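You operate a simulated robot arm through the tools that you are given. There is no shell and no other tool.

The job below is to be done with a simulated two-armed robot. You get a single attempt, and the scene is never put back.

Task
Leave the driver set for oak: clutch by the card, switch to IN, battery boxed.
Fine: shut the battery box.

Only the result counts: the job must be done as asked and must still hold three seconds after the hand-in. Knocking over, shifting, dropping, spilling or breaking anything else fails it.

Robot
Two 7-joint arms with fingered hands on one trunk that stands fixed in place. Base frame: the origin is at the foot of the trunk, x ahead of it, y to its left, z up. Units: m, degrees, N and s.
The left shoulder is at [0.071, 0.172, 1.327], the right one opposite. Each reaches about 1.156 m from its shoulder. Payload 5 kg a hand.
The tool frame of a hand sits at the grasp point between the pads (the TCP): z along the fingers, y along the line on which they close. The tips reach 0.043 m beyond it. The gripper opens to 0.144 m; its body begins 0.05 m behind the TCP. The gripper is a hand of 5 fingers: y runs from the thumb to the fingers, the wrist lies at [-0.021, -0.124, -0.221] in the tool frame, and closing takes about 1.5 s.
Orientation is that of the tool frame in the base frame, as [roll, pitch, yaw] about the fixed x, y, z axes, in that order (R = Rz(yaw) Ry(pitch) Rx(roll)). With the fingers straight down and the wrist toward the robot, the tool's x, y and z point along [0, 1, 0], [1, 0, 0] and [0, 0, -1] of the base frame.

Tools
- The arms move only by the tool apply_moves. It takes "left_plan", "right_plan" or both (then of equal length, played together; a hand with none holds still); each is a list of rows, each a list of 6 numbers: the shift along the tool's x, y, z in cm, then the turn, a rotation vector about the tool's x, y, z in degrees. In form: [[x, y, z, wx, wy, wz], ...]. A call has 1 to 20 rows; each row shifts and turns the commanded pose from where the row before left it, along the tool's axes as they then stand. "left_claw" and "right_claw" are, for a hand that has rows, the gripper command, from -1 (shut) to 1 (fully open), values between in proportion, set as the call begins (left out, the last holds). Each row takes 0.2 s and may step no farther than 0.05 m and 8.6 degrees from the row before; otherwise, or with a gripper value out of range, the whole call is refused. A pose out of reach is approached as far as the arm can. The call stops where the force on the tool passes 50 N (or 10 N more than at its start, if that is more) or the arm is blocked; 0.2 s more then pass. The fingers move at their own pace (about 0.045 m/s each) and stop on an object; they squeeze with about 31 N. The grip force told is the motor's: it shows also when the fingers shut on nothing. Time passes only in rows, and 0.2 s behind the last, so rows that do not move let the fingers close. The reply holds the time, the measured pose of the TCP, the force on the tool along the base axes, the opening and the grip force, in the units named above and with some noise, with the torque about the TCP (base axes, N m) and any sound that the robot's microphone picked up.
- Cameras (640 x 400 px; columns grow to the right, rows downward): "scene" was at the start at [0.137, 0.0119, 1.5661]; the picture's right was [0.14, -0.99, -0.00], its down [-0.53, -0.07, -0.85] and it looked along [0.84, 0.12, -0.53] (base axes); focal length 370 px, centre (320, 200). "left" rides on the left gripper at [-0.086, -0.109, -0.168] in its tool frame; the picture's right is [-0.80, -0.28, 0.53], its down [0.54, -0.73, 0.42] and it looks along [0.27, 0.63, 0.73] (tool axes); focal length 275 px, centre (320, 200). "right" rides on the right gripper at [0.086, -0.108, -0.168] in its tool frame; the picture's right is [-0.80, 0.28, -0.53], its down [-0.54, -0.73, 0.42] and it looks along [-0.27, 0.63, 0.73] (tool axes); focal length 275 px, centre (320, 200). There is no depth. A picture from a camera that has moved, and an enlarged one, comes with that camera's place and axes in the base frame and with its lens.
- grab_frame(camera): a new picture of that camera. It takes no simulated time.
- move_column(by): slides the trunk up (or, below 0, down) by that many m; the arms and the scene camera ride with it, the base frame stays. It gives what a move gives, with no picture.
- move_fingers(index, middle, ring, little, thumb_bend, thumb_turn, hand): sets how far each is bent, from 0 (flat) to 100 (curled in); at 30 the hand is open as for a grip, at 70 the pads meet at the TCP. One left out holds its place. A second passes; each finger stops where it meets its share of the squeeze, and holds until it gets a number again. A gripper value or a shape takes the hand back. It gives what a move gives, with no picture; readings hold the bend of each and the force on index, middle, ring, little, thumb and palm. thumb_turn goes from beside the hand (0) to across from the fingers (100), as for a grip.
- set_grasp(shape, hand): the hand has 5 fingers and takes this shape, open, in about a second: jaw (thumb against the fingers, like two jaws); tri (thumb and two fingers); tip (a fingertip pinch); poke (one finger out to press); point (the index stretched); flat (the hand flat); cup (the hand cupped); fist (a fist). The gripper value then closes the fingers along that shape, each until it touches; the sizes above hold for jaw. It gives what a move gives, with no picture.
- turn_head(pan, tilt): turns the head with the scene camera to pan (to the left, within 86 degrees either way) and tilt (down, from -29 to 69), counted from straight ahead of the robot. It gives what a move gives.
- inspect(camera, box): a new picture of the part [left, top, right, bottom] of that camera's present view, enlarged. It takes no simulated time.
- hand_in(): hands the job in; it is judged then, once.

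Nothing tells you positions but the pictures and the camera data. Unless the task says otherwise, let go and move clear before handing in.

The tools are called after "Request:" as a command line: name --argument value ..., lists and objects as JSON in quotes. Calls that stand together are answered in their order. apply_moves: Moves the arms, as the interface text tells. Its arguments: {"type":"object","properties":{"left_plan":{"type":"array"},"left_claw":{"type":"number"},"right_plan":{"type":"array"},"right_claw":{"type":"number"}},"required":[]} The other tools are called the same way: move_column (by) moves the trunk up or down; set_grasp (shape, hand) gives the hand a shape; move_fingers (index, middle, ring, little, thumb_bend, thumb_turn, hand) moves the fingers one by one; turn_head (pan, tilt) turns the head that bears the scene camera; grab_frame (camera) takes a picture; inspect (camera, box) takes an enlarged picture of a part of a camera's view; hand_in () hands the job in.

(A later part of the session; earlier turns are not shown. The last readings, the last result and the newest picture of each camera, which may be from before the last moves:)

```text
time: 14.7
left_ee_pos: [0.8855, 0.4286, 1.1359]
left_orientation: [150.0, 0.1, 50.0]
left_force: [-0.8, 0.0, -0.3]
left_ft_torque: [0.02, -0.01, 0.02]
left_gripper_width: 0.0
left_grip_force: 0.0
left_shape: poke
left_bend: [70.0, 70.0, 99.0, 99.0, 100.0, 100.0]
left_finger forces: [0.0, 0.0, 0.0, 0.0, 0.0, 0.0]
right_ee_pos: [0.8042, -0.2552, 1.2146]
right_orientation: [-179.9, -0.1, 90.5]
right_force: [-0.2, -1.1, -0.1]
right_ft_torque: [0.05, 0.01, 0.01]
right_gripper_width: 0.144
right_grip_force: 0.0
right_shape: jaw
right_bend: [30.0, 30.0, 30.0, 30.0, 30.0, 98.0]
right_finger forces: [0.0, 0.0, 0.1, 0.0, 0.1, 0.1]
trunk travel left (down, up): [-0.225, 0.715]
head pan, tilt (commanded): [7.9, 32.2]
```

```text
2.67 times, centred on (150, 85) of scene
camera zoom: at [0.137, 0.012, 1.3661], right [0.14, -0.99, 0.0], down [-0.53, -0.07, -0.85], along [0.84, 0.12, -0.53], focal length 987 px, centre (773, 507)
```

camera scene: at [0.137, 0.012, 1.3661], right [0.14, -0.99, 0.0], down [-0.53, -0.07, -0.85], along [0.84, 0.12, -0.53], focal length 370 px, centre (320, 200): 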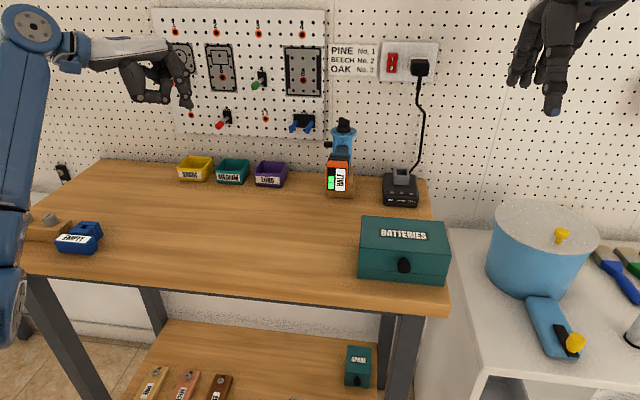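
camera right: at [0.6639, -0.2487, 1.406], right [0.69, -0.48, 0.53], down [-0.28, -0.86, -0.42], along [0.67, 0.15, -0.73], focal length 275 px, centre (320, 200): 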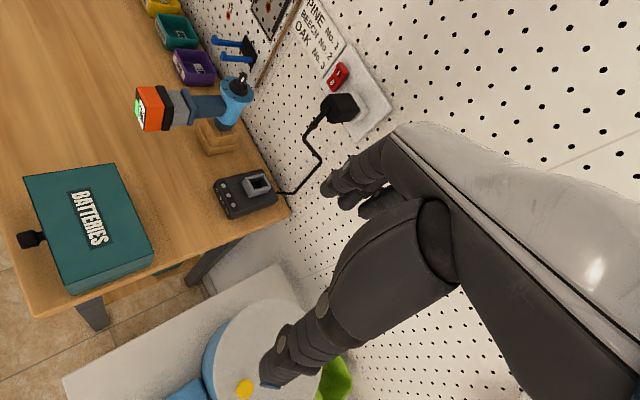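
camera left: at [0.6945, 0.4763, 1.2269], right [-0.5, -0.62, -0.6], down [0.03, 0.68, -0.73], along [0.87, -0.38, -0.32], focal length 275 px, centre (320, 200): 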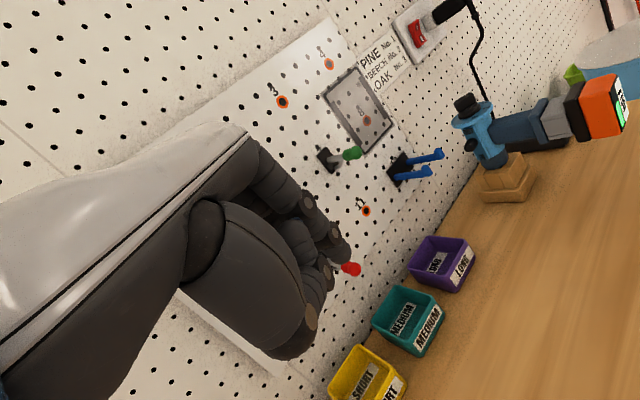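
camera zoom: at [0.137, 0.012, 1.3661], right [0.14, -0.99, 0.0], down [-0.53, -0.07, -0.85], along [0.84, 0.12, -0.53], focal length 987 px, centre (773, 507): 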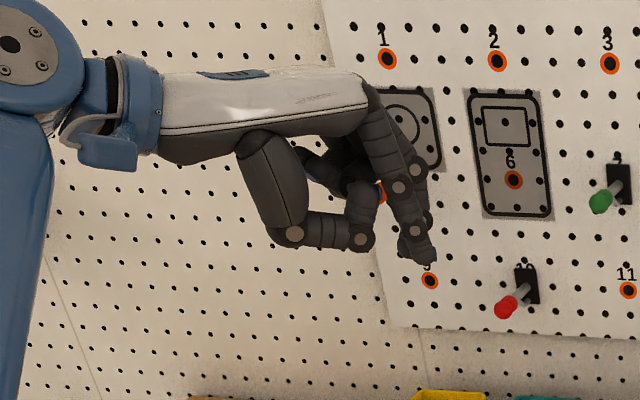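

The index and middle fingers are extended down to the TCP line. I'll curl the middle finger as well so only the index is out, then bring the hand upright near the driver with a slight lean for the slider.

Request:
move_fingers --hand "left" --index 68 --middle 100 --ring 100 --little 100 --thumb_bend 100

Request:
apply_moves --left_plan '[[0, 0, 0, 7.5, 0, 0], [0, 0, 0, 7.5, 0, 0], [0, 0, 0, 7.5, 0, 0], [0, 0, 0, 7.5, 0, 0], [0, 0, 0, 0, 0, -8], [0, 0, 0, 0, 0, -8], [0, 0, 0, 0, 0, -8], [0, 0, 0, 0, 0, -8], [0, 0, 0, 0, 0, -8], [-4.5, 0, 0, 0, 0, 0], [-4.5, 0, 0, 0, 0, 0], [-4.5, 0.5, 0, 0, 0, 0], [-4.5, 0.5, 0, 0, 0, 0], [0, 0, 0, 0, -8.33, 0], [0, 0, 0, 0, -8.33, 0], [0, 0, 0, 0, -8.34, 0]]'

Request:
grab_frame --camera "scene"

Request:
grab_frame --camera "left"

```text
time: 15.7
left_ee_pos: [0.8857, 0.4285, 1.1366]
left_orientation: [150.0, 0.1, 50.1]
left_force: [-0.9, -1.6, 0.5]
left_ft_torque: [0.02, 0.0, 0.01]
left_gripper_width: 0.042
left_grip_force: 0.0
left_shape: fingers
left_bend: [28.0, 100.0, 100.0, 100.0, 100.0, 100.0]
left_finger forces: [0.1, 0.0, 0.1, 0.1, 0.0, 0.0]
right_ee_pos: [0.804, -0.2547, 1.216]
right_orientation: [179.9, -0.1, 90.6]
right_force: [0.0, 0.2, 0.3]
right_ft_torque: [-0.02, 0.02, -0.01]
right_gripper_width: 0.1436
right_grip_force: 0.0
right_shape: jaw
right_bend: [30.0, 30.0, 30.0, 30.0, 30.0, 98.0]
right_finger forces: [0.0, 0.0, 0.0, 0.1, 0.1, 0.0]
trunk travel left (down, up): [-0.225, 0.715]
head pan, tilt (commanded): [7.9, 32.2]
```

```text
time: 19.1
left_ee_pos: [0.8963, 0.2445, 1.1359]
left_orientation: [-179.9, 25.0, 90.0]
left_force: [0.2, -0.6, -0.3]
left_ft_torque: [0.08, 0.02, -0.04]
left_gripper_width: 0.0363
left_grip_force: 0.2
left_shape: fingers
left_bend: [32.0, 100.0, 100.0, 100.0, 98.0, 100.0]
left_finger forces: [0.1, 0.0, 0.1, 0.0, 0.0, 0.0]
right_ee_pos: [0.8034, -0.2591, 1.2143]
right_orientation: [-180.0, -0.1, 90.4]
right_force: [0.3, -0.1, -0.1]
right_ft_torque: [0.05, 0.04, 0.02]
right_gripper_width: 0.1439
right_grip_force: 0.2
right_shape: jaw
right_bend: [30.0, 30.0, 30.0, 30.0, 30.0, 98.0]
right_finger forces: [0.0, 0.1, 0.0, 0.0, 0.0, 0.0]
trunk travel left (down, up): [-0.225, 0.715]
head pan, tilt (commanded): [7.9, 32.2]
```

```text
taken
camera scene: at [0.1377, 0.0095, 1.366], right [0.14, -0.99, 0.0], down [-0.53, -0.07, -0.85], along [0.84, 0.12, -0.53], focal length 370 px, centre (320, 200)
```

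scene: 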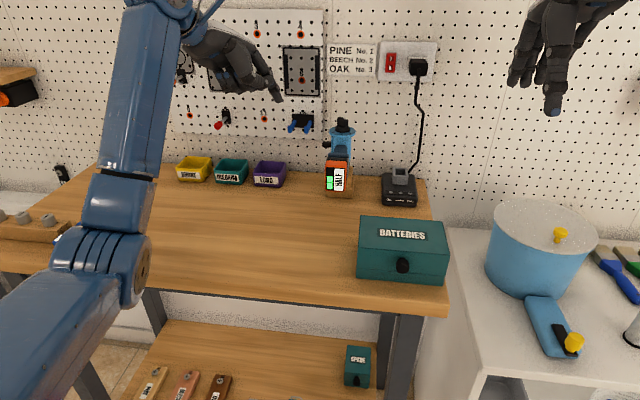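

```text
taken
camera left: at [0.7881, 0.2373, 1.3243], right [-0.29, -0.95, -0.15], down [-0.73, 0.31, -0.61], along [0.63, -0.07, -0.78], focal length 275 px, centre (320, 200)
```

left: 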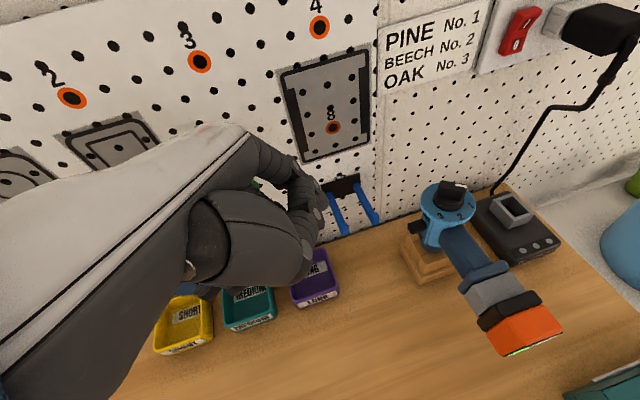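

Request:
inspect --camera "left" --box '[180, 120, 360, 300]'

Request:
inspect --camera "scene" --box '[180, 10, 300, 110]'

Request:
apply_moves --left_plan '[[0, 0, 0, 0, 0, 0], [0, 0, 0, 0, 0, 0], [0, 0, 0, 0, 0, 0]]'

```text
2.22 times, centred on (270, 210) of left
camera zoom: at [0.7881, 0.2373, 1.3243], right [-0.29, -0.95, -0.15], down [-0.73, 0.31, -0.61], along [0.63, -0.07, -0.78], focal length 612 px, centre (431, 178)
```

zoom: 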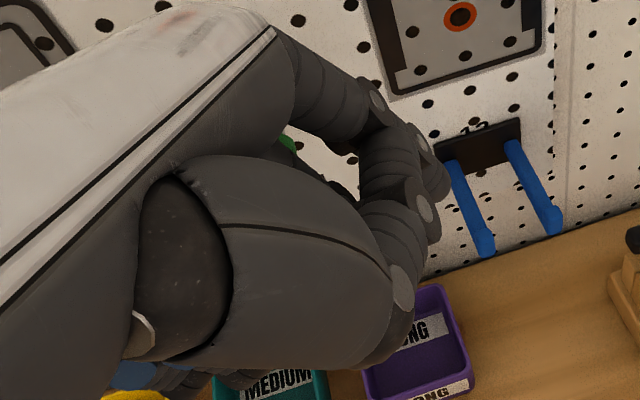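

```text
4.00 times, centred on (240, 60) of scene
camera zoom: at [0.1377, 0.0095, 1.366], right [0.14, -0.99, 0.0], down [-0.53, -0.07, -0.85], along [0.84, 0.12, -0.53], focal length 1480 px, centre (640, 760)
```

zoom: 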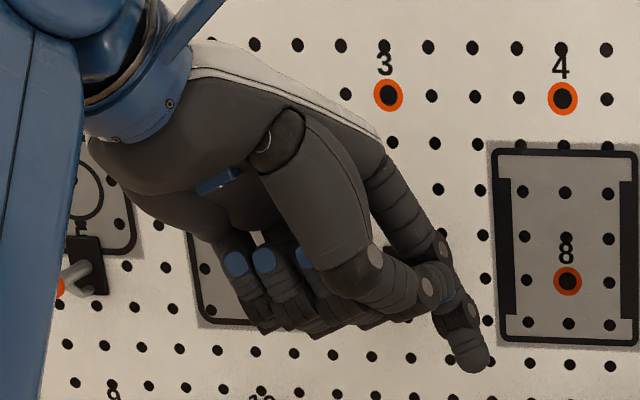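

```text
time: 19.9
left_ee_pos: [0.8951, 0.2491, 1.1365]
left_orientation: [-179.9, 25.0, 90.0]
left_force: [0.2, 0.4, 0.3]
left_ft_torque: [0.0, 0.04, 0.0]
left_gripper_width: 0.0361
left_grip_force: 0.1
left_shape: fingers
left_bend: [32.0, 100.0, 100.0, 100.0, 98.0, 100.0]
left_finger forces: [0.1, 0.0, 0.1, 0.0, 0.1, 0.1]
right_ee_pos: [0.8021, -0.2543, 1.2157]
right_orientation: [180.0, 0.1, 90.5]
right_force: [0.0, 0.9, -0.7]
right_ft_torque: [0.0, 0.01, -0.01]
right_gripper_width: 0.1441
right_grip_force: 0.1
right_shape: jaw
right_bend: [30.0, 30.0, 30.0, 30.0, 30.0, 97.0]
right_finger forces: [0.1, 0.1, 0.0, 0.0, 0.0, 0.0]
trunk travel left (down, up): [-0.225, 0.715]
head pan, tilt (commanded): [7.9, 32.2]
```

With the thumb tucked in, the index sticks out slanted. Its tip sits at about (−0.018, 0.051, 0.034) in the tool frame. I'll bring it near the slider and check alignment visually.

Request:
apply_moves --left_plan '[[-3.2, 0.15, 3.15, 0, 0, 0], [-3.2, 0.15, 3.15, 0, 0, 0]]'

Request:
inspect --camera "scene" --box '[280, 70, 380, 160]'

Request:
grab_frame --camera "left"

```text
time: 20.5
left_ee_pos: [0.8981, 0.1632, 1.1087]
left_orientation: [-180.0, 24.8, 90.0]
left_force: [0.3, 0.9, 0.9]
left_ft_torque: [0.04, 0.01, 0.0]
left_gripper_width: 0.0362
left_grip_force: 0.1
left_shape: fingers
left_bend: [32.0, 100.0, 100.0, 100.0, 98.0, 100.0]
left_finger forces: [0.1, 0.0, 0.1, 0.0, 0.0, 0.0]
right_ee_pos: [0.8041, -0.2561, 1.2155]
right_orientation: [-179.9, -0.1, 90.5]
right_force: [1.4, -0.6, 0.0]
right_ft_torque: [0.06, -0.01, -0.02]
right_gripper_width: 0.144
right_grip_force: 0.0
right_shape: jaw
right_bend: [30.0, 30.0, 30.0, 30.0, 30.0, 98.0]
right_finger forces: [0.0, 0.0, 0.0, 0.1, 0.2, 0.1]
trunk travel left (down, up): [-0.225, 0.715]
head pan, tilt (commanded): [7.9, 32.2]
```

```text
4.44 times, centred on (330, 115) of scene
camera zoom: at [0.1373, 0.0108, 1.3661], right [0.14, -0.99, 0.0], down [-0.53, -0.07, -0.85], along [0.84, 0.12, -0.53], focal length 1645 px, centre (276, 578)
```

zoom: 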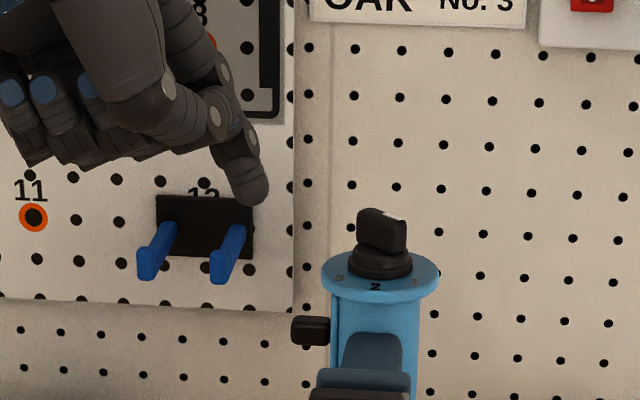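

```text
taken
camera left: at [0.7889, 0.1557, 1.2967], right [-0.28, -0.95, -0.15], down [-0.73, 0.31, -0.61], along [0.63, -0.07, -0.78], focal length 275 px, centre (320, 200)
```

left: 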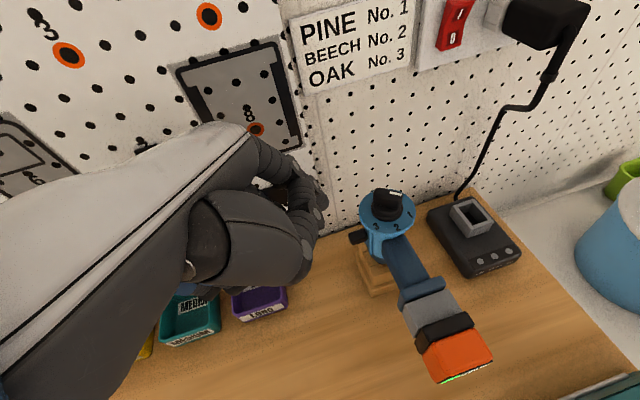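

Request:
apply_moves --left_plan '[[-2.1, 0, 1.0, 0, 0, 0], [1.5, 0, 3.2, 0, 0, 0]]'

Request:
inspect --camera "scene" --box '[300, 90, 360, 150]'

Request:
inspect --camera "left" --box '[260, 140, 440, 300]'

```text
time: 21.1
left_ee_pos: [0.8986, 0.143, 1.0725]
left_orientation: [-179.8, 25.2, 90.2]
left_force: [0.8, 0.2, -0.1]
left_ft_torque: [-0.06, 0.05, -0.03]
left_gripper_width: 0.0361
left_grip_force: 0.1
left_shape: fingers
left_bend: [32.0, 100.0, 100.0, 100.0, 98.0, 100.0]
left_finger forces: [0.1, 0.1, 0.0, 0.1, 0.0, 0.0]
right_ee_pos: [0.8038, -0.253, 1.215]
right_orientation: [-179.9, 0.1, 90.6]
right_force: [1.1, 1.5, 0.1]
right_ft_torque: [-0.08, 0.03, -0.02]
right_gripper_width: 0.1438
right_grip_force: 0.0
right_shape: jaw
right_bend: [30.0, 30.0, 30.0, 30.0, 30.0, 97.0]
right_finger forces: [0.1, 0.0, 0.0, 0.0, 0.0, 0.0]
trunk travel left (down, up): [-0.225, 0.715]
head pan, tilt (commanded): [7.9, 32.2]
```

```text
6.67 times, centred on (330, 120) of scene
camera zoom: at [0.1382, 0.0134, 1.366], right [0.14, -0.99, 0.0], down [-0.53, -0.07, -0.85], along [0.84, 0.12, -0.53], focal length 2467 px, centre (253, 733)
```

zoom: 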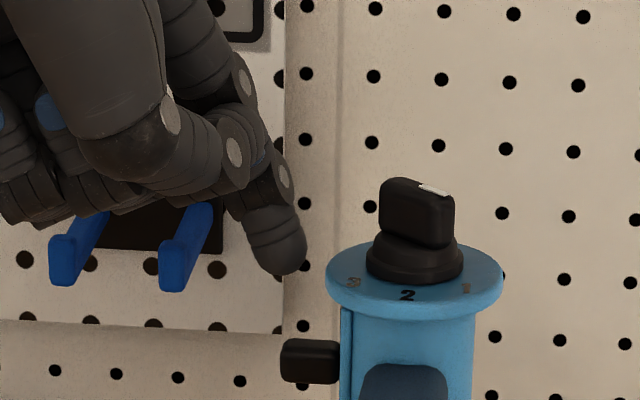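

```text
2.50 times, centred on (350, 220) of left
camera zoom: at [0.7909, 0.1353, 1.2602], right [-0.28, -0.95, -0.15], down [-0.73, 0.31, -0.61], along [0.63, -0.07, -0.78], focal length 688 px, centre (245, 150)
```

zoom: 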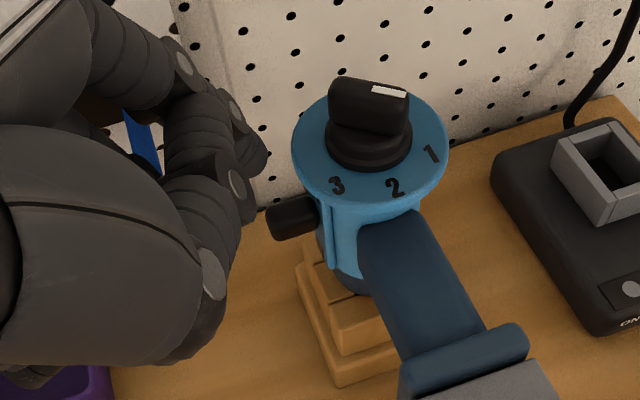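

Request:
apply_moves --left_plan '[[-0.36, -0.3, 0.17, 0, 0, 0], [0.42, 0, 0.91, 0, 0, 0], [0.42, 0, 0.91, 0, 0, 0]]'

Request:
inspect --camera "scene" --box '[300, 90, 360, 150]'

Request:
inspect --camera "left" --box '[260, 140, 440, 300]'

```text
time: 21.9
left_ee_pos: [0.8953, 0.1375, 1.0519]
left_orientation: [-180.0, 25.0, 90.1]
left_force: [1.0, 0.2, 0.3]
left_ft_torque: [0.04, -0.04, 0.01]
left_gripper_width: 0.0363
left_grip_force: 0.1
left_shape: fingers
left_bend: [32.0, 100.0, 100.0, 100.0, 98.0, 100.0]
left_finger forces: [0.1, 0.1, 0.1, 0.0, 0.0, 0.0]
right_ee_pos: [0.8029, -0.2548, 1.2156]
right_orientation: [-179.9, -0.1, 90.6]
right_force: [0.6, -0.3, 0.4]
right_ft_torque: [0.01, 0.0, 0.0]
right_gripper_width: 0.144
right_grip_force: 0.1
right_shape: jaw
right_bend: [30.0, 30.0, 30.0, 30.0, 30.0, 97.0]
right_finger forces: [0.0, 0.0, 0.1, 0.0, 0.0, 0.1]
trunk travel left (down, up): [-0.225, 0.715]
head pan, tilt (commanded): [7.9, 32.2]
```

```text
6.67 times, centred on (330, 120) of scene
camera zoom: at [0.1369, 0.0117, 1.3662], right [0.14, -0.99, 0.0], down [-0.53, -0.07, -0.85], along [0.84, 0.12, -0.53], focal length 2467 px, centre (253, 733)
```

zoom: 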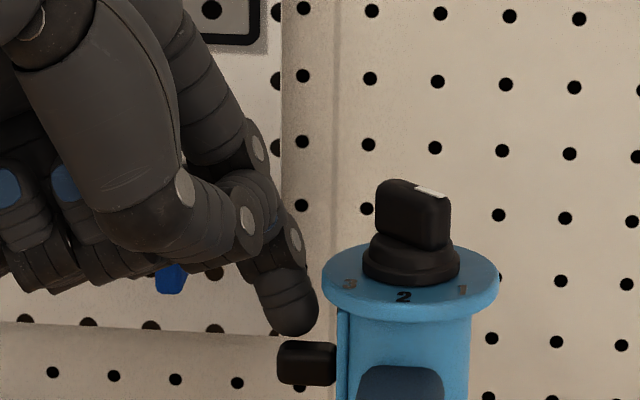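

```text
2.50 times, centred on (350, 220) of left
camera zoom: at [0.7874, 0.1291, 1.2392], right [-0.28, -0.95, -0.15], down [-0.73, 0.31, -0.61], along [0.63, -0.07, -0.78], focal length 688 px, centre (245, 150)
```

zoom: 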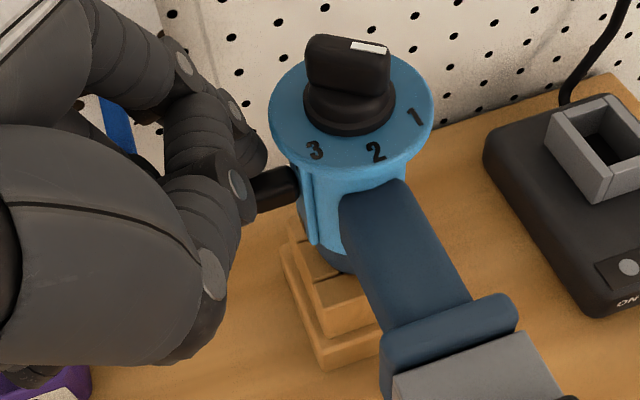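

Request:
apply_moves --left_plan '[[-0.18, -0.3, 0.08, 0, 0, 0], [0.17, 0, 0.36, 0, 0, 0], [0.17, 0, 0.36, 0, 0, 0], [0.17, 0, 0.36, 0, 0, 0]]'

Request:
inspect --camera "scene" --box '[300, 90, 360, 150]'

Request:
inspect --camera "left" --box '[260, 140, 440, 300]'

```text
time: 22.9
left_ee_pos: [0.8917, 0.1346, 1.0382]
left_orientation: [-179.9, 25.0, 90.0]
left_force: [0.1, -0.7, -0.5]
left_ft_torque: [0.01, -0.01, -0.04]
left_gripper_width: 0.0365
left_grip_force: 0.2
left_shape: fingers
left_bend: [32.0, 100.0, 100.0, 100.0, 98.0, 100.0]
left_finger forces: [0.0, 0.0, 0.1, 0.0, 0.0, 0.1]
right_ee_pos: [0.8027, -0.2554, 1.2142]
right_orientation: [180.0, -0.1, 90.6]
right_force: [0.3, 0.7, -0.3]
right_ft_torque: [0.03, -0.01, -0.01]
right_gripper_width: 0.144
right_grip_force: 0.1
right_shape: jaw
right_bend: [30.0, 30.0, 30.0, 30.0, 30.0, 97.0]
right_finger forces: [0.0, 0.1, 0.0, 0.0, 0.0, 0.1]
trunk travel left (down, up): [-0.225, 0.715]
head pan, tilt (commanded): [7.9, 32.2]
```

```text
6.67 times, centred on (330, 120) of scene
camera zoom: at [0.137, 0.0119, 1.3661], right [0.14, -0.99, 0.0], down [-0.53, -0.07, -0.85], along [0.84, 0.12, -0.53], focal length 2467 px, centre (253, 733)
```

zoom: 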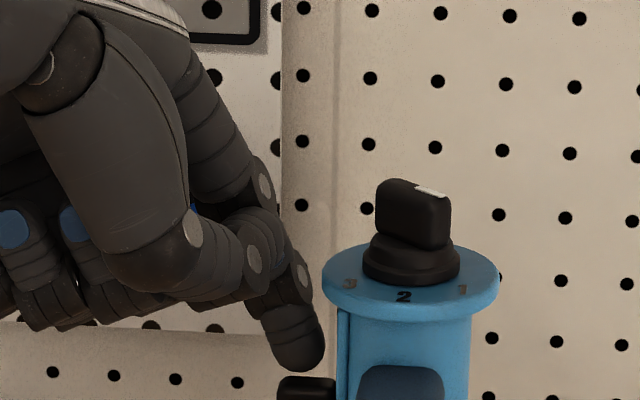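

```text
2.50 times, centred on (350, 220) of left
camera zoom: at [0.7844, 0.1264, 1.227], right [-0.28, -0.95, -0.15], down [-0.73, 0.31, -0.61], along [0.63, -0.07, -0.78], focal length 688 px, centre (245, 150)
```

zoom: 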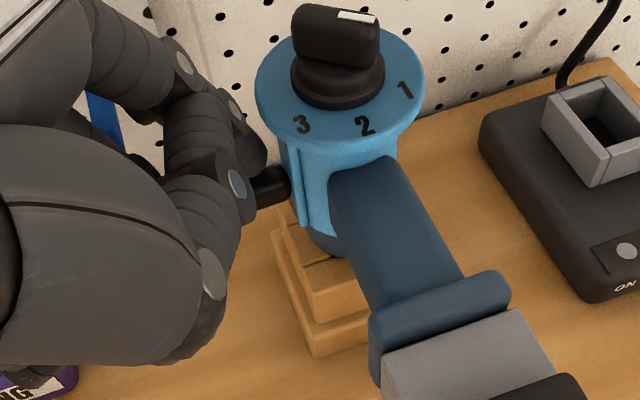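

Request:
inspect --camera "scene" --box '[310, 120, 360, 160]'

```text
10.00 times, centred on (335, 140) of scene
camera zoom: at [0.137, 0.0119, 1.3661], right [0.14, -0.99, 0.0], down [-0.53, -0.07, -0.85], along [0.84, 0.12, -0.53], focal length 3700 px, centre (170, 800)
```

zoom: 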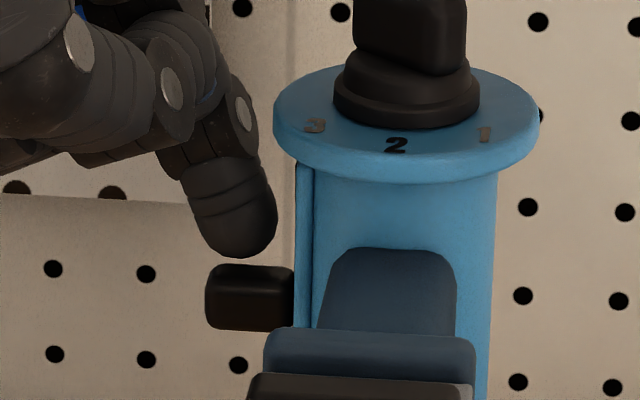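

The slider knob has dropped about 13 mm, apparently snapping down. I'll press gently a little further to confirm it's at its stop.

Request:
apply_moves --left_plan '[[0.13, 0, 0.27, 0, 0, 0], [0.13, 0, 0.27, 0, 0, 0], [0, 0, 0, 0, 0, 0]]'

Request:
inspect --camera "scene" --box '[310, 120, 360, 160]'

```text
time: 23.7
left_ee_pos: [0.8922, 0.1355, 1.0336]
left_orientation: [179.9, 25.0, 89.9]
left_force: [-0.6, 0.1, 6.7]
left_ft_torque: [-0.12, -0.35, 0.01]
left_gripper_width: 0.0367
left_grip_force: 3.4
left_shape: fingers
left_bend: [31.0, 100.0, 100.0, 100.0, 98.0, 100.0]
left_finger forces: [6.4, 0.1, 0.0, 0.0, 0.1, 0.0]
right_ee_pos: [0.8029, -0.2555, 1.2152]
right_orientation: [-179.9, -0.1, 90.6]
right_force: [-0.4, -0.1, -0.1]
right_ft_torque: [-0.02, -0.03, -0.01]
right_gripper_width: 0.1437
right_grip_force: 0.1
right_shape: jaw
right_bend: [30.0, 30.0, 30.0, 30.0, 30.0, 97.0]
right_finger forces: [0.0, 0.1, 0.0, 0.1, 0.0, 0.1]
trunk travel left (down, up): [-0.225, 0.715]
head pan, tilt (commanded): [7.9, 32.2]
```

```text
10.00 times, centred on (335, 140) of scene
camera zoom: at [0.1362, 0.0118, 1.3663], right [0.14, -0.99, 0.0], down [-0.53, -0.07, -0.85], along [0.84, 0.12, -0.53], focal length 3700 px, centre (170, 800)
```

zoom: 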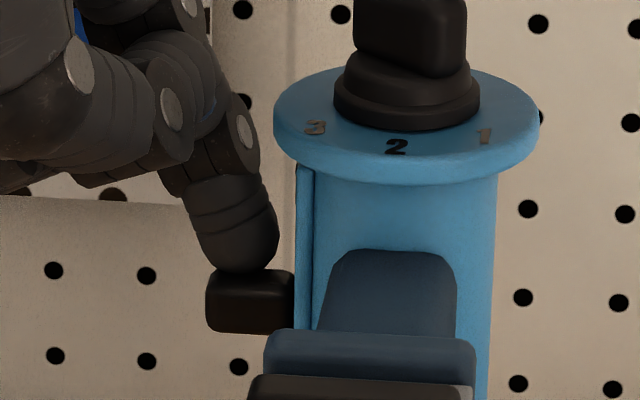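

Request:
apply_moves --left_plan '[[0.13, 0, 0.27, 0, 0, 0], [0.08, 0, 0.18, 0, 0, 0], [0, 0, 0, 0, 0, 0]]'

Request:
inspect --camera "scene" --box '[310, 120, 360, 160]'

```text
time: 24.5
left_ee_pos: [0.8917, 0.1355, 1.0313]
left_orientation: [179.6, 25.0, 89.9]
left_force: [-1.4, 3.7, 23.5]
left_ft_torque: [-0.49, -1.5, 0.16]
left_gripper_width: 0.037
left_grip_force: 11.5
left_shape: fingers
left_bend: [30.0, 100.0, 100.0, 100.0, 98.0, 100.0]
left_finger forces: [23.7, 0.0, 0.0, 0.0, 0.0, 0.1]
right_ee_pos: [0.8014, -0.2552, 1.2164]
right_orientation: [179.9, 0.0, 90.5]
right_force: [-1.0, 0.3, -0.1]
right_ft_torque: [0.0, 0.03, 0.05]
right_gripper_width: 0.1437
right_grip_force: 0.1
right_shape: jaw
right_bend: [30.0, 30.0, 30.0, 30.0, 30.0, 97.0]
right_finger forces: [0.1, 0.0, 0.0, 0.0, 0.0, 0.0]
trunk travel left (down, up): [-0.225, 0.715]
head pan, tilt (commanded): [7.9, 32.2]
```

```text
10.00 times, centred on (335, 140) of scene
camera zoom: at [0.1339, 0.0119, 1.3667], right [0.14, -0.99, 0.0], down [-0.53, -0.07, -0.85], along [0.84, 0.12, -0.53], focal length 3700 px, centre (170, 800)
```

zoom: 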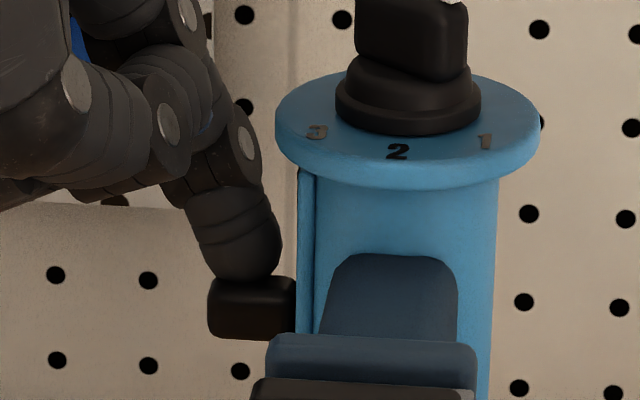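

The slider holds at its bottom stop with 23 N on it, so the switch is at IN. Now I'll withdraw the left hand up and to the left, and shape the right hand with only the index out for the clutch.

Request:
apply_moves --left_plan '[[-1.2, 0, -2.7, 0, 0, 0], [-1.2, 0, -2.7, 0, 0, 0], [-1.2, 0, -2.7, 0, 0, 0], [4.3, -0.5, -2.1, 0, 0, 0], [4.3, -0.5, -2.1, 0, 0, 0], [4.3, -0.5, -2.1, 0, 0, 0], [4.3, -0.5, -2.1, 0, 0, 0]]'

Request:
set_grasp --hand "right" --shape "poke"

Request:
move_fingers --hand "right" --index 35 --middle 100 --ring 100 --little 100 --thumb_bend 100

Request:
grab_frame --camera "scene"

Request:
inspect --camera "scene" --box '[310, 110, 360, 200]'

Request:
grab_frame --camera "right"

```text
time: 26.1
left_ee_pos: [0.8731, 0.3297, 1.1194]
left_orientation: [-180.0, 25.2, 89.9]
left_force: [0.3, -1.0, 0.2]
left_ft_torque: [-0.05, -0.04, -0.02]
left_gripper_width: 0.0367
left_grip_force: 0.1
left_shape: fingers
left_bend: [31.0, 100.0, 100.0, 100.0, 97.0, 100.0]
left_finger forces: [0.1, 0.0, 0.0, 0.0, 0.1, 0.1]
right_ee_pos: [0.8021, -0.2526, 1.2168]
right_orientation: [-180.0, 0.1, 90.6]
right_force: [-0.3, 0.6, -0.5]
right_ft_torque: [-0.05, -0.02, -0.01]
right_gripper_width: 0.1441
right_grip_force: 0.1
right_shape: jaw
right_bend: [30.0, 30.0, 30.0, 30.0, 30.0, 97.0]
right_finger forces: [0.0, 0.1, 0.1, 0.0, 0.0, 0.0]
trunk travel left (down, up): [-0.225, 0.715]
head pan, tilt (commanded): [7.9, 32.2]
```

```text
time: 27.0
left_ee_pos: [0.8734, 0.328, 1.1201]
left_orientation: [-179.8, 25.1, 90.0]
left_force: [-0.5, 1.2, -0.1]
left_ft_torque: [-0.03, -0.03, 0.05]
left_gripper_width: 0.0368
left_grip_force: 0.1
left_shape: fingers
left_bend: [31.0, 100.0, 100.0, 100.0, 97.0, 100.0]
left_finger forces: [0.0, 0.0, 0.0, 0.0, 0.0, 0.0]
right_ee_pos: [0.8038, -0.2557, 1.2164]
right_orientation: [-180.0, 0.1, 90.4]
right_force: [-0.1, 0.2, 1.6]
right_ft_torque: [-0.01, 0.0, -0.05]
right_gripper_width: 0.0002
right_grip_force: 0.0
right_shape: poke
right_bend: [70.0, 70.0, 99.0, 99.0, 100.0, 100.0]
right_finger forces: [0.1, 0.0, 0.0, 0.0, 0.1, 0.0]
trunk travel left (down, up): [-0.225, 0.715]
head pan, tilt (commanded): [7.9, 32.2]
```

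```text
time: 28.0
left_ee_pos: [0.8731, 0.3292, 1.1203]
left_orientation: [-180.0, 25.0, 90.0]
left_force: [-0.2, 0.7, 0.8]
left_ft_torque: [-0.01, 0.01, -0.02]
left_gripper_width: 0.0364
left_grip_force: 0.1
left_shape: fingers
left_bend: [31.0, 100.0, 100.0, 100.0, 97.0, 100.0]
left_finger forces: [0.1, 0.1, 0.0, 0.0, 0.0, 0.0]
right_ee_pos: [0.8033, -0.2549, 1.2147]
right_orientation: [-180.0, 0.0, 90.6]
right_force: [-0.3, -0.4, 0.0]
right_ft_torque: [-0.01, -0.02, 0.01]
right_gripper_width: 0.0447
right_grip_force: 0.0
right_shape: fingers
right_bend: [29.0, 100.0, 100.0, 100.0, 99.0, 100.0]
right_finger forces: [0.0, 0.0, 0.0, 0.0, 0.0, 0.0]
trunk travel left (down, up): [-0.225, 0.715]
head pan, tilt (commanded): [7.9, 32.2]
```

```text
taken
camera scene: at [0.1369, 0.012, 1.3661], right [0.14, -0.99, 0.0], down [-0.53, -0.07, -0.85], along [0.84, 0.12, -0.53], focal length 370 px, centre (320, 200)
```

scene: 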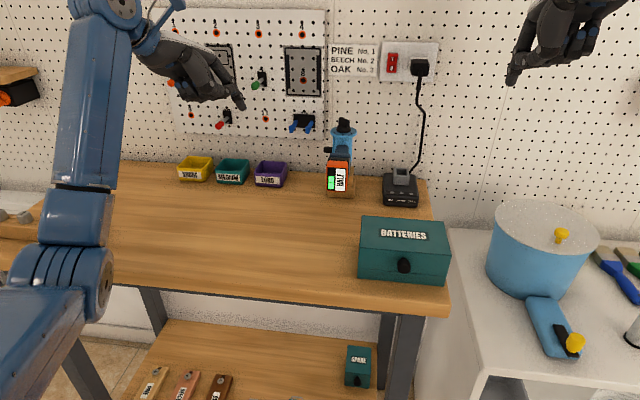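

```text
4.44 times, centred on (335, 155) of scene
camera zoom: at [0.1369, 0.012, 1.3661], right [0.14, -0.99, 0.0], down [-0.53, -0.07, -0.85], along [0.84, 0.12, -0.53], focal length 1645 px, centre (253, 400)
```

zoom: 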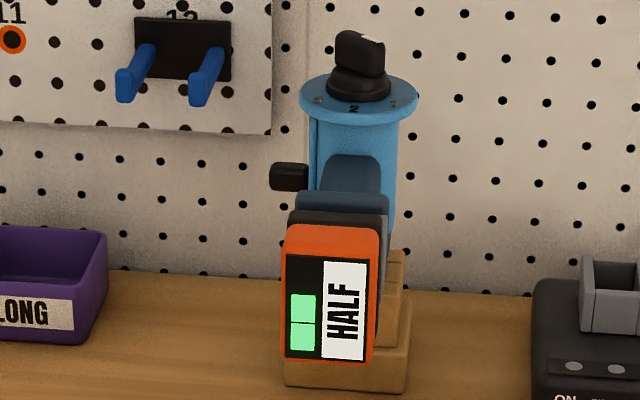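

```text
taken
camera right: at [0.6942, -0.1695, 1.3838], right [0.29, -0.79, 0.53], down [-0.72, -0.55, -0.42], along [0.63, -0.26, -0.73], focal length 275 px, centre (320, 200)
```

right: 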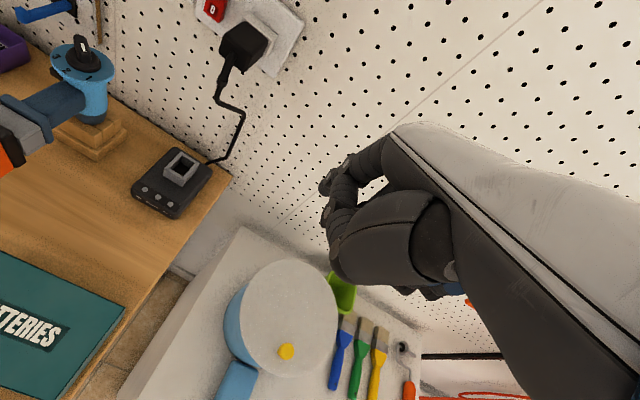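

The driver hasn't moved and the switch sits at the lower stop. Now I'll lean the right hand and bring its index tip over the right side of the dial.

Request:
apply_moves --right_plan '[[0, 0, 0, 0, 8.33, 0], [0, 0, 0, 0, 8.33, 0], [0, 0, 0, 0, 8.33, 0], [3.8, 0, 2.1, 0, 0, 0], [3.8, 0, 2.1, 0, 0, 0], [3.8, 0, 2.1, 0, 0, 0], [3.8, 0, 2.1, 0, 0, 0], [3.8, 0, 2.1, 0, 0, 0], [3.8, 0, 2.1, 0, 0, 0], [0, 4.5, 0, 0, 0, 0], [0, 4.5, 0, 0, 0, 0]]'

Request:
grab_frame --camera "scene"

Request:
inspect --camera "scene" --box '[310, 50, 400, 150]'

Request:
grab_frame --camera "right"

```text
time: 30.4
left_ee_pos: [0.8723, 0.33, 1.119]
left_orientation: [-179.8, 25.1, 90.1]
left_force: [0.6, 1.2, -0.3]
left_ft_torque: [-0.07, 0.0, -0.04]
left_gripper_width: 0.0365
left_grip_force: 0.1
left_shape: fingers
left_bend: [31.0, 100.0, 100.0, 100.0, 97.0, 100.0]
left_finger forces: [0.1, 0.0, 0.0, 0.0, 0.0, 0.0]
right_ee_pos: [0.8951, 0.006, 1.1958]
right_orientation: [-179.9, -25.0, 90.6]
right_force: [0.9, 0.9, -0.2]
right_ft_torque: [0.0, 0.02, 0.02]
right_gripper_width: 0.0446
right_grip_force: 0.1
right_shape: fingers
right_bend: [29.0, 100.0, 100.0, 100.0, 99.0, 100.0]
right_finger forces: [0.1, 0.0, 0.0, 0.0, 0.0, 0.0]
trunk travel left (down, up): [-0.225, 0.715]
head pan, tilt (commanded): [7.9, 32.2]
```

```text
taken
camera scene: at [0.138, 0.0132, 1.3659], right [0.14, -0.99, 0.0], down [-0.53, -0.07, -0.85], along [0.84, 0.12, -0.53], focal length 370 px, centre (320, 200)
```

scene: 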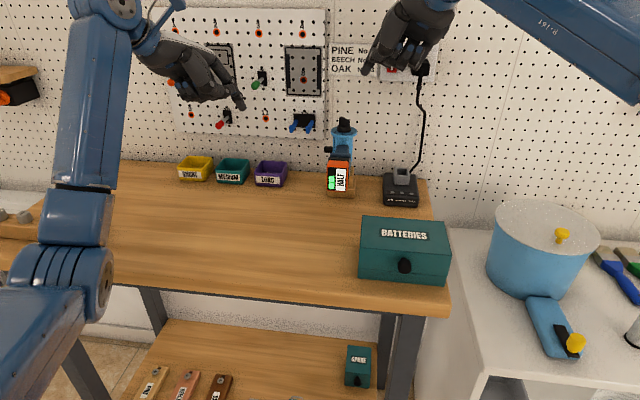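

```text
4.00 times, centred on (355, 100) of scene
camera zoom: at [0.138, 0.0132, 1.3659], right [0.14, -0.99, 0.0], down [-0.53, -0.07, -0.85], along [0.84, 0.12, -0.53], focal length 1480 px, centre (180, 600)
```

zoom: 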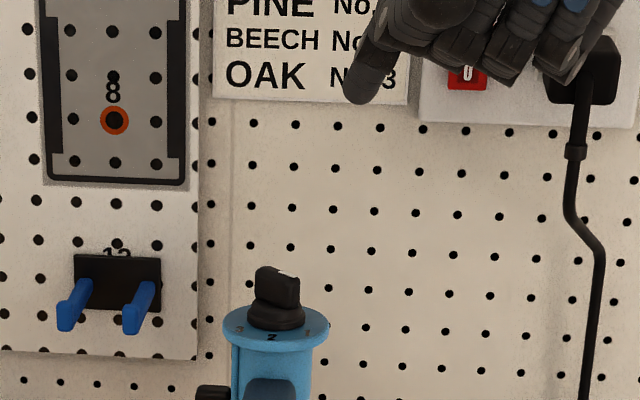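

```text
taken
camera right: at [0.7865, 0.0141, 1.3846], right [0.29, -0.94, 0.15], down [-0.72, -0.32, -0.61], along [0.63, 0.07, -0.78], focal length 275 px, centre (320, 200)
```

right: 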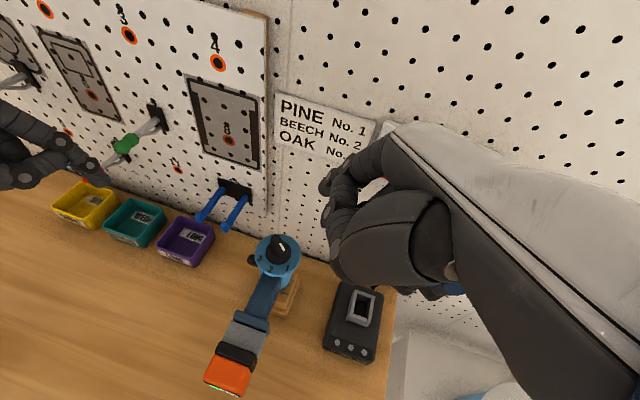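

Request:
inspect --camera "right" --box '[220, 130, 400, 310]'

Request:
inspect --camera "scene" --box '[355, 10, 435, 90]'

```text
2.22 times, centred on (310, 220) of right
camera zoom: at [0.7865, 0.0141, 1.3846], right [0.29, -0.94, 0.15], down [-0.72, -0.32, -0.61], along [0.63, 0.07, -0.78], focal length 612 px, centre (342, 156)
```

zoom: 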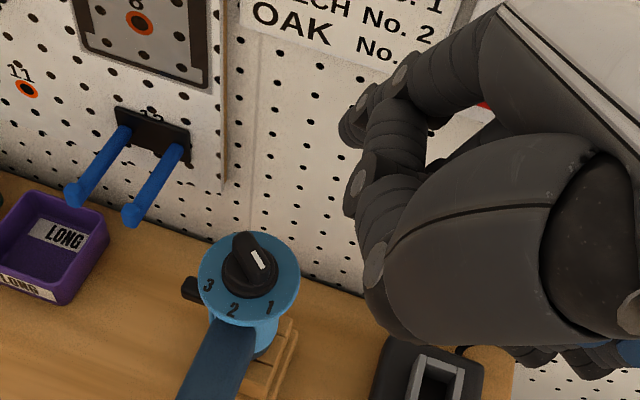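

```text
5.00 times, centred on (395, 50) of scene
camera zoom: at [0.138, 0.0132, 1.3659], right [0.14, -0.99, 0.0], down [-0.53, -0.07, -0.85], along [0.84, 0.12, -0.53], focal length 1850 px, centre (-55, 950)
```

zoom: 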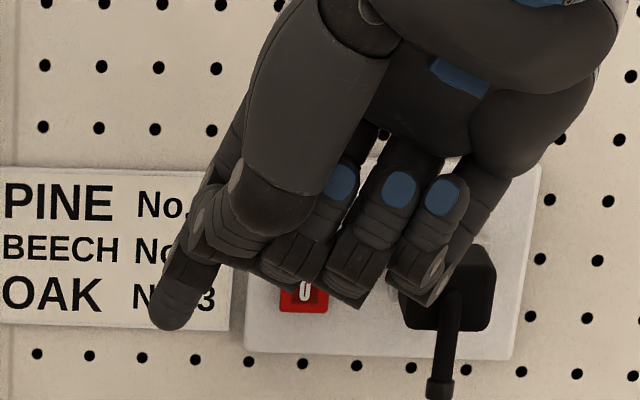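

Request:
apply_moves --right_plan '[[-1.16, -1.02, 3.3, 0, 0, 0], [-1.16, -1.02, 3.3, 0, 0, 0]]'

Request:
inspect --camera "scene" --box '[320, 80, 380, 140]'

Request:
inspect --camera "right" --box '[220, 130, 400, 310]'

```text
time: 31.0
left_ee_pos: [0.8739, 0.3288, 1.1199]
left_orientation: [-179.8, 25.1, 90.0]
left_force: [-0.2, -0.8, 0.4]
left_ft_torque: [0.04, 0.03, 0.0]
left_gripper_width: 0.0366
left_grip_force: 0.0
left_shape: fingers
left_bend: [31.0, 100.0, 100.0, 100.0, 97.0, 100.0]
left_finger forces: [0.0, 0.1, 0.0, 0.0, 0.0, 0.0]
right_ee_pos: [0.8729, 0.0127, 1.1269]
right_orientation: [-180.0, -25.0, 90.6]
right_force: [-1.3, -0.4, 1.2]
right_ft_torque: [-0.01, -0.01, -0.02]
right_gripper_width: 0.0446
right_grip_force: 0.0
right_shape: fingers
right_bend: [29.0, 100.0, 100.0, 100.0, 99.0, 100.0]
right_finger forces: [0.0, 0.0, 0.0, 0.0, 0.1, 0.0]
trunk travel left (down, up): [-0.225, 0.715]
head pan, tilt (commanded): [7.9, 32.2]
```

```text
6.67 times, centred on (350, 110) of scene
camera zoom: at [0.1374, 0.0121, 1.3661], right [0.14, -0.99, 0.0], down [-0.53, -0.07, -0.85], along [0.84, 0.12, -0.53], focal length 2467 px, centre (120, 800)
```

zoom: 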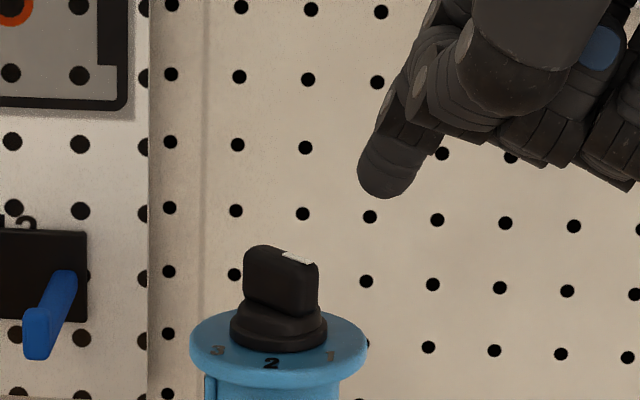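

```text
2.22 times, centred on (310, 220) of right
camera zoom: at [0.7636, 0.0193, 1.317], right [0.29, -0.94, 0.15], down [-0.72, -0.32, -0.61], along [0.63, 0.07, -0.78], focal length 612 px, centre (342, 156)
```

zoom: 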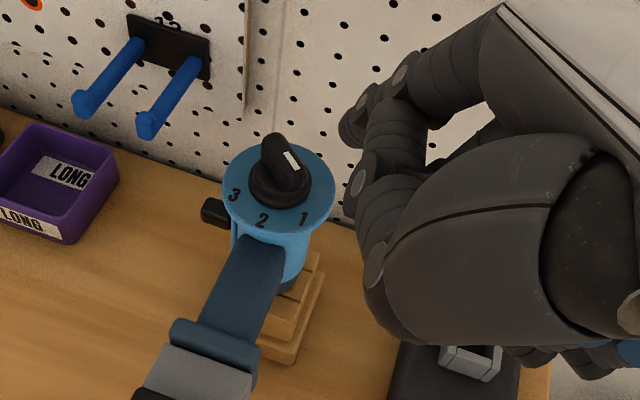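

Request:
apply_moves --right_plan '[[-0.65, 0.1, 1.62, 0, 0, 0], [-0.65, 0.1, 1.62, 0, 0, 0]]'

Request:
inspect --camera "scene" --box '[320, 90, 370, 140]'

Request:
inspect --camera "right" --box '[260, 120, 380, 240]'

```text
time: 31.6
left_ee_pos: [0.8733, 0.3281, 1.1199]
left_orientation: [-179.9, 25.0, 90.0]
left_force: [0.3, 0.6, -0.2]
left_ft_torque: [-0.03, 0.02, 0.02]
left_gripper_width: 0.0366
left_grip_force: 0.1
left_shape: fingers
left_bend: [31.0, 100.0, 100.0, 100.0, 97.0, 100.0]
left_finger forces: [0.0, 0.0, 0.1, 0.1, 0.0, 0.0]
right_ee_pos: [0.8731, 0.0141, 1.0912]
right_orientation: [-179.8, -25.0, 90.5]
right_force: [-0.7, -0.6, 0.2]
right_ft_torque: [0.02, -0.01, -0.02]
right_gripper_width: 0.0445
right_grip_force: 0.0
right_shape: fingers
right_bend: [29.0, 100.0, 100.0, 100.0, 99.0, 100.0]
right_finger forces: [0.1, 0.0, 0.1, 0.0, 0.1, 0.1]
trunk travel left (down, up): [-0.225, 0.715]
head pan, tilt (commanded): [7.9, 32.2]
```

```text
8.00 times, centred on (345, 115) of scene
camera zoom: at [0.1371, 0.012, 1.3661], right [0.14, -0.99, 0.0], down [-0.53, -0.07, -0.85], along [0.84, 0.12, -0.53], focal length 2960 px, centre (120, 880)
```

zoom: 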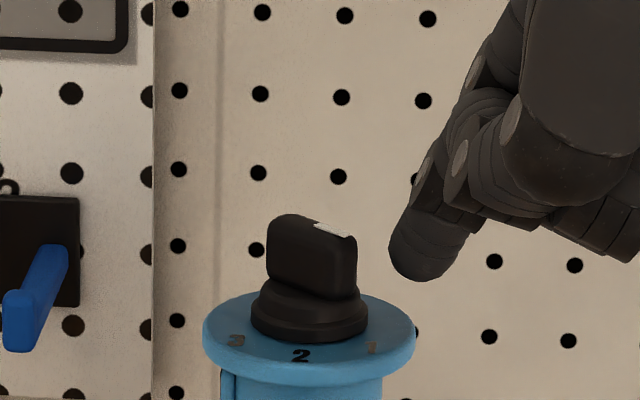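

```text
3.33 times, centred on (320, 180) of right
camera zoom: at [0.7646, 0.0219, 1.2807], right [0.29, -0.94, 0.15], down [-0.72, -0.32, -0.61], along [0.63, 0.07, -0.78], focal length 918 px, centre (320, 267)
```

zoom: 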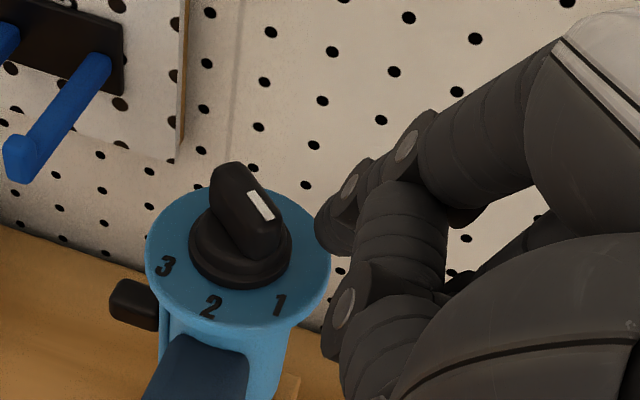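

Request:
apply_moves --right_plan '[[0.39, -0.1, 0.35, 0, 0, 0], [0.39, -0.1, 0.34, 0, 0, 0], [0, 0, 0, 0, 0, 0]]'

Request:
inspect --camera "scene" --box '[320, 90, 370, 140]'

Request:
inspect --camera "right" --box '[260, 120, 380, 240]'

```text
time: 32.4
left_ee_pos: [0.8726, 0.3294, 1.1209]
left_orientation: [-179.9, 25.0, 90.1]
left_force: [-0.5, 0.2, -0.2]
left_ft_torque: [0.01, -0.01, -0.01]
left_gripper_width: 0.0369
left_grip_force: 0.1
left_shape: fingers
left_bend: [31.0, 100.0, 100.0, 100.0, 97.0, 100.0]
left_finger forces: [0.1, 0.0, 0.0, 0.0, 0.0, 0.0]
right_ee_pos: [0.8707, 0.0242, 1.0895]
right_orientation: [179.9, -25.0, 90.6]
right_force: [0.2, -0.4, -0.4]
right_ft_torque: [-0.02, 0.01, -0.05]
right_gripper_width: 0.0445
right_grip_force: 0.6
right_shape: fingers
right_bend: [29.0, 100.0, 100.0, 100.0, 99.0, 100.0]
right_finger forces: [0.4, 0.1, 0.0, 0.1, 0.0, 0.0]
trunk travel left (down, up): [-0.225, 0.715]
head pan, tilt (commanded): [7.9, 32.2]
```

```text
8.00 times, centred on (345, 115) of scene
camera zoom: at [0.1371, 0.0119, 1.3661], right [0.14, -0.99, 0.0], down [-0.53, -0.07, -0.85], along [0.84, 0.12, -0.53], focal length 2960 px, centre (120, 880)
```

zoom: 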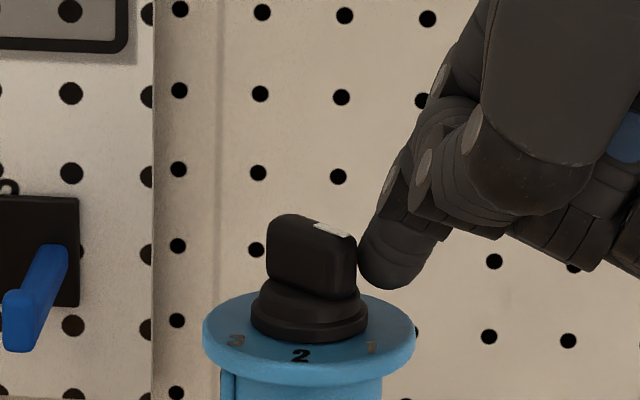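

```text
3.33 times, centred on (320, 180) of right
camera zoom: at [0.7619, 0.0309, 1.2788], right [0.29, -0.94, 0.15], down [-0.72, -0.32, -0.61], along [0.63, 0.07, -0.78], focal length 918 px, centre (320, 267)
```

zoom: 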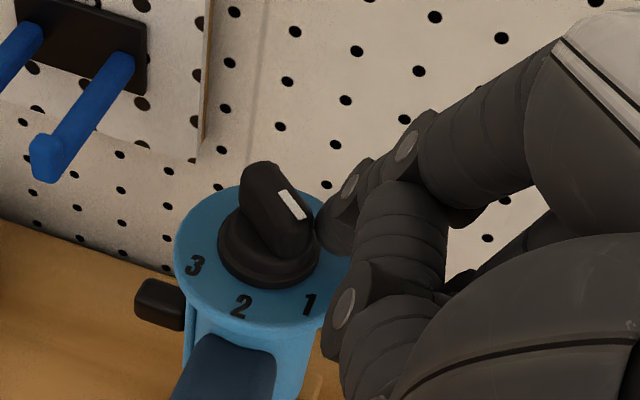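

The index tip is touching the right flank of the knob. I'll push it round clockwise along a small arc in short steps, watching force and pointer.

Request:
apply_moves --right_plan '[[0.236, 0.07, 0.11, 0, 0, 0], [-0.1, -0.48, -0.046, 0, 0, 0], [0, 0, 0, 0, 0, 0]]'

Request:
inspect --camera "right" --box '[260, 120, 380, 240]'

Request:
inspect --camera "scene" --box '[320, 90, 370, 140]'

```text
time: 33.2
left_ee_pos: [0.8733, 0.329, 1.1204]
left_orientation: [-179.9, 25.0, 90.0]
left_force: [0.4, -0.3, -0.5]
left_ft_torque: [0.0, -0.03, -0.02]
left_gripper_width: 0.0369
left_grip_force: 0.1
left_shape: fingers
left_bend: [31.0, 100.0, 100.0, 100.0, 97.0, 100.0]
left_finger forces: [0.0, 0.1, 0.0, 0.1, 0.0, 0.1]
right_ee_pos: [0.8664, 0.0259, 1.0904]
right_orientation: [-179.9, -25.0, 90.5]
right_force: [0.7, -0.6, 0.0]
right_ft_torque: [0.01, -0.01, -0.02]
right_gripper_width: 0.0446
right_grip_force: 0.5
right_shape: fingers
right_bend: [29.0, 100.0, 100.0, 100.0, 99.0, 100.0]
right_finger forces: [0.6, 0.0, 0.1, 0.1, 0.0, 0.0]
trunk travel left (down, up): [-0.225, 0.715]
head pan, tilt (commanded): [7.9, 32.2]
```

```text
3.33 times, centred on (320, 180) of right
camera zoom: at [0.7579, 0.0328, 1.2793], right [0.29, -0.94, 0.15], down [-0.72, -0.32, -0.61], along [0.63, 0.07, -0.78], focal length 918 px, centre (320, 267)
```

zoom: 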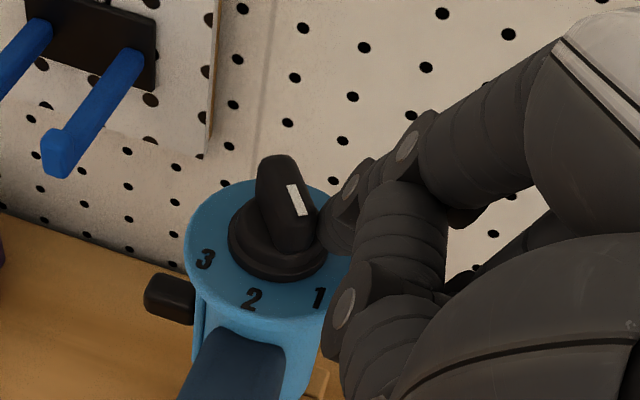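

```text
8.00 times, centred on (345, 115) of scene
camera zoom: at [0.1372, 0.0121, 1.3661], right [0.14, -0.99, 0.0], down [-0.53, -0.07, -0.85], along [0.84, 0.12, -0.53], focal length 2960 px, centre (120, 880)
```

zoom: 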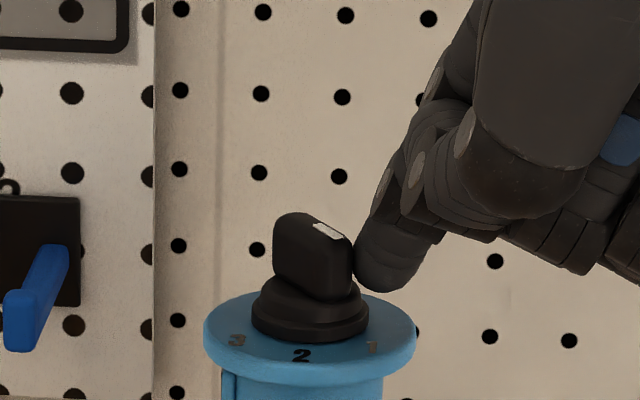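

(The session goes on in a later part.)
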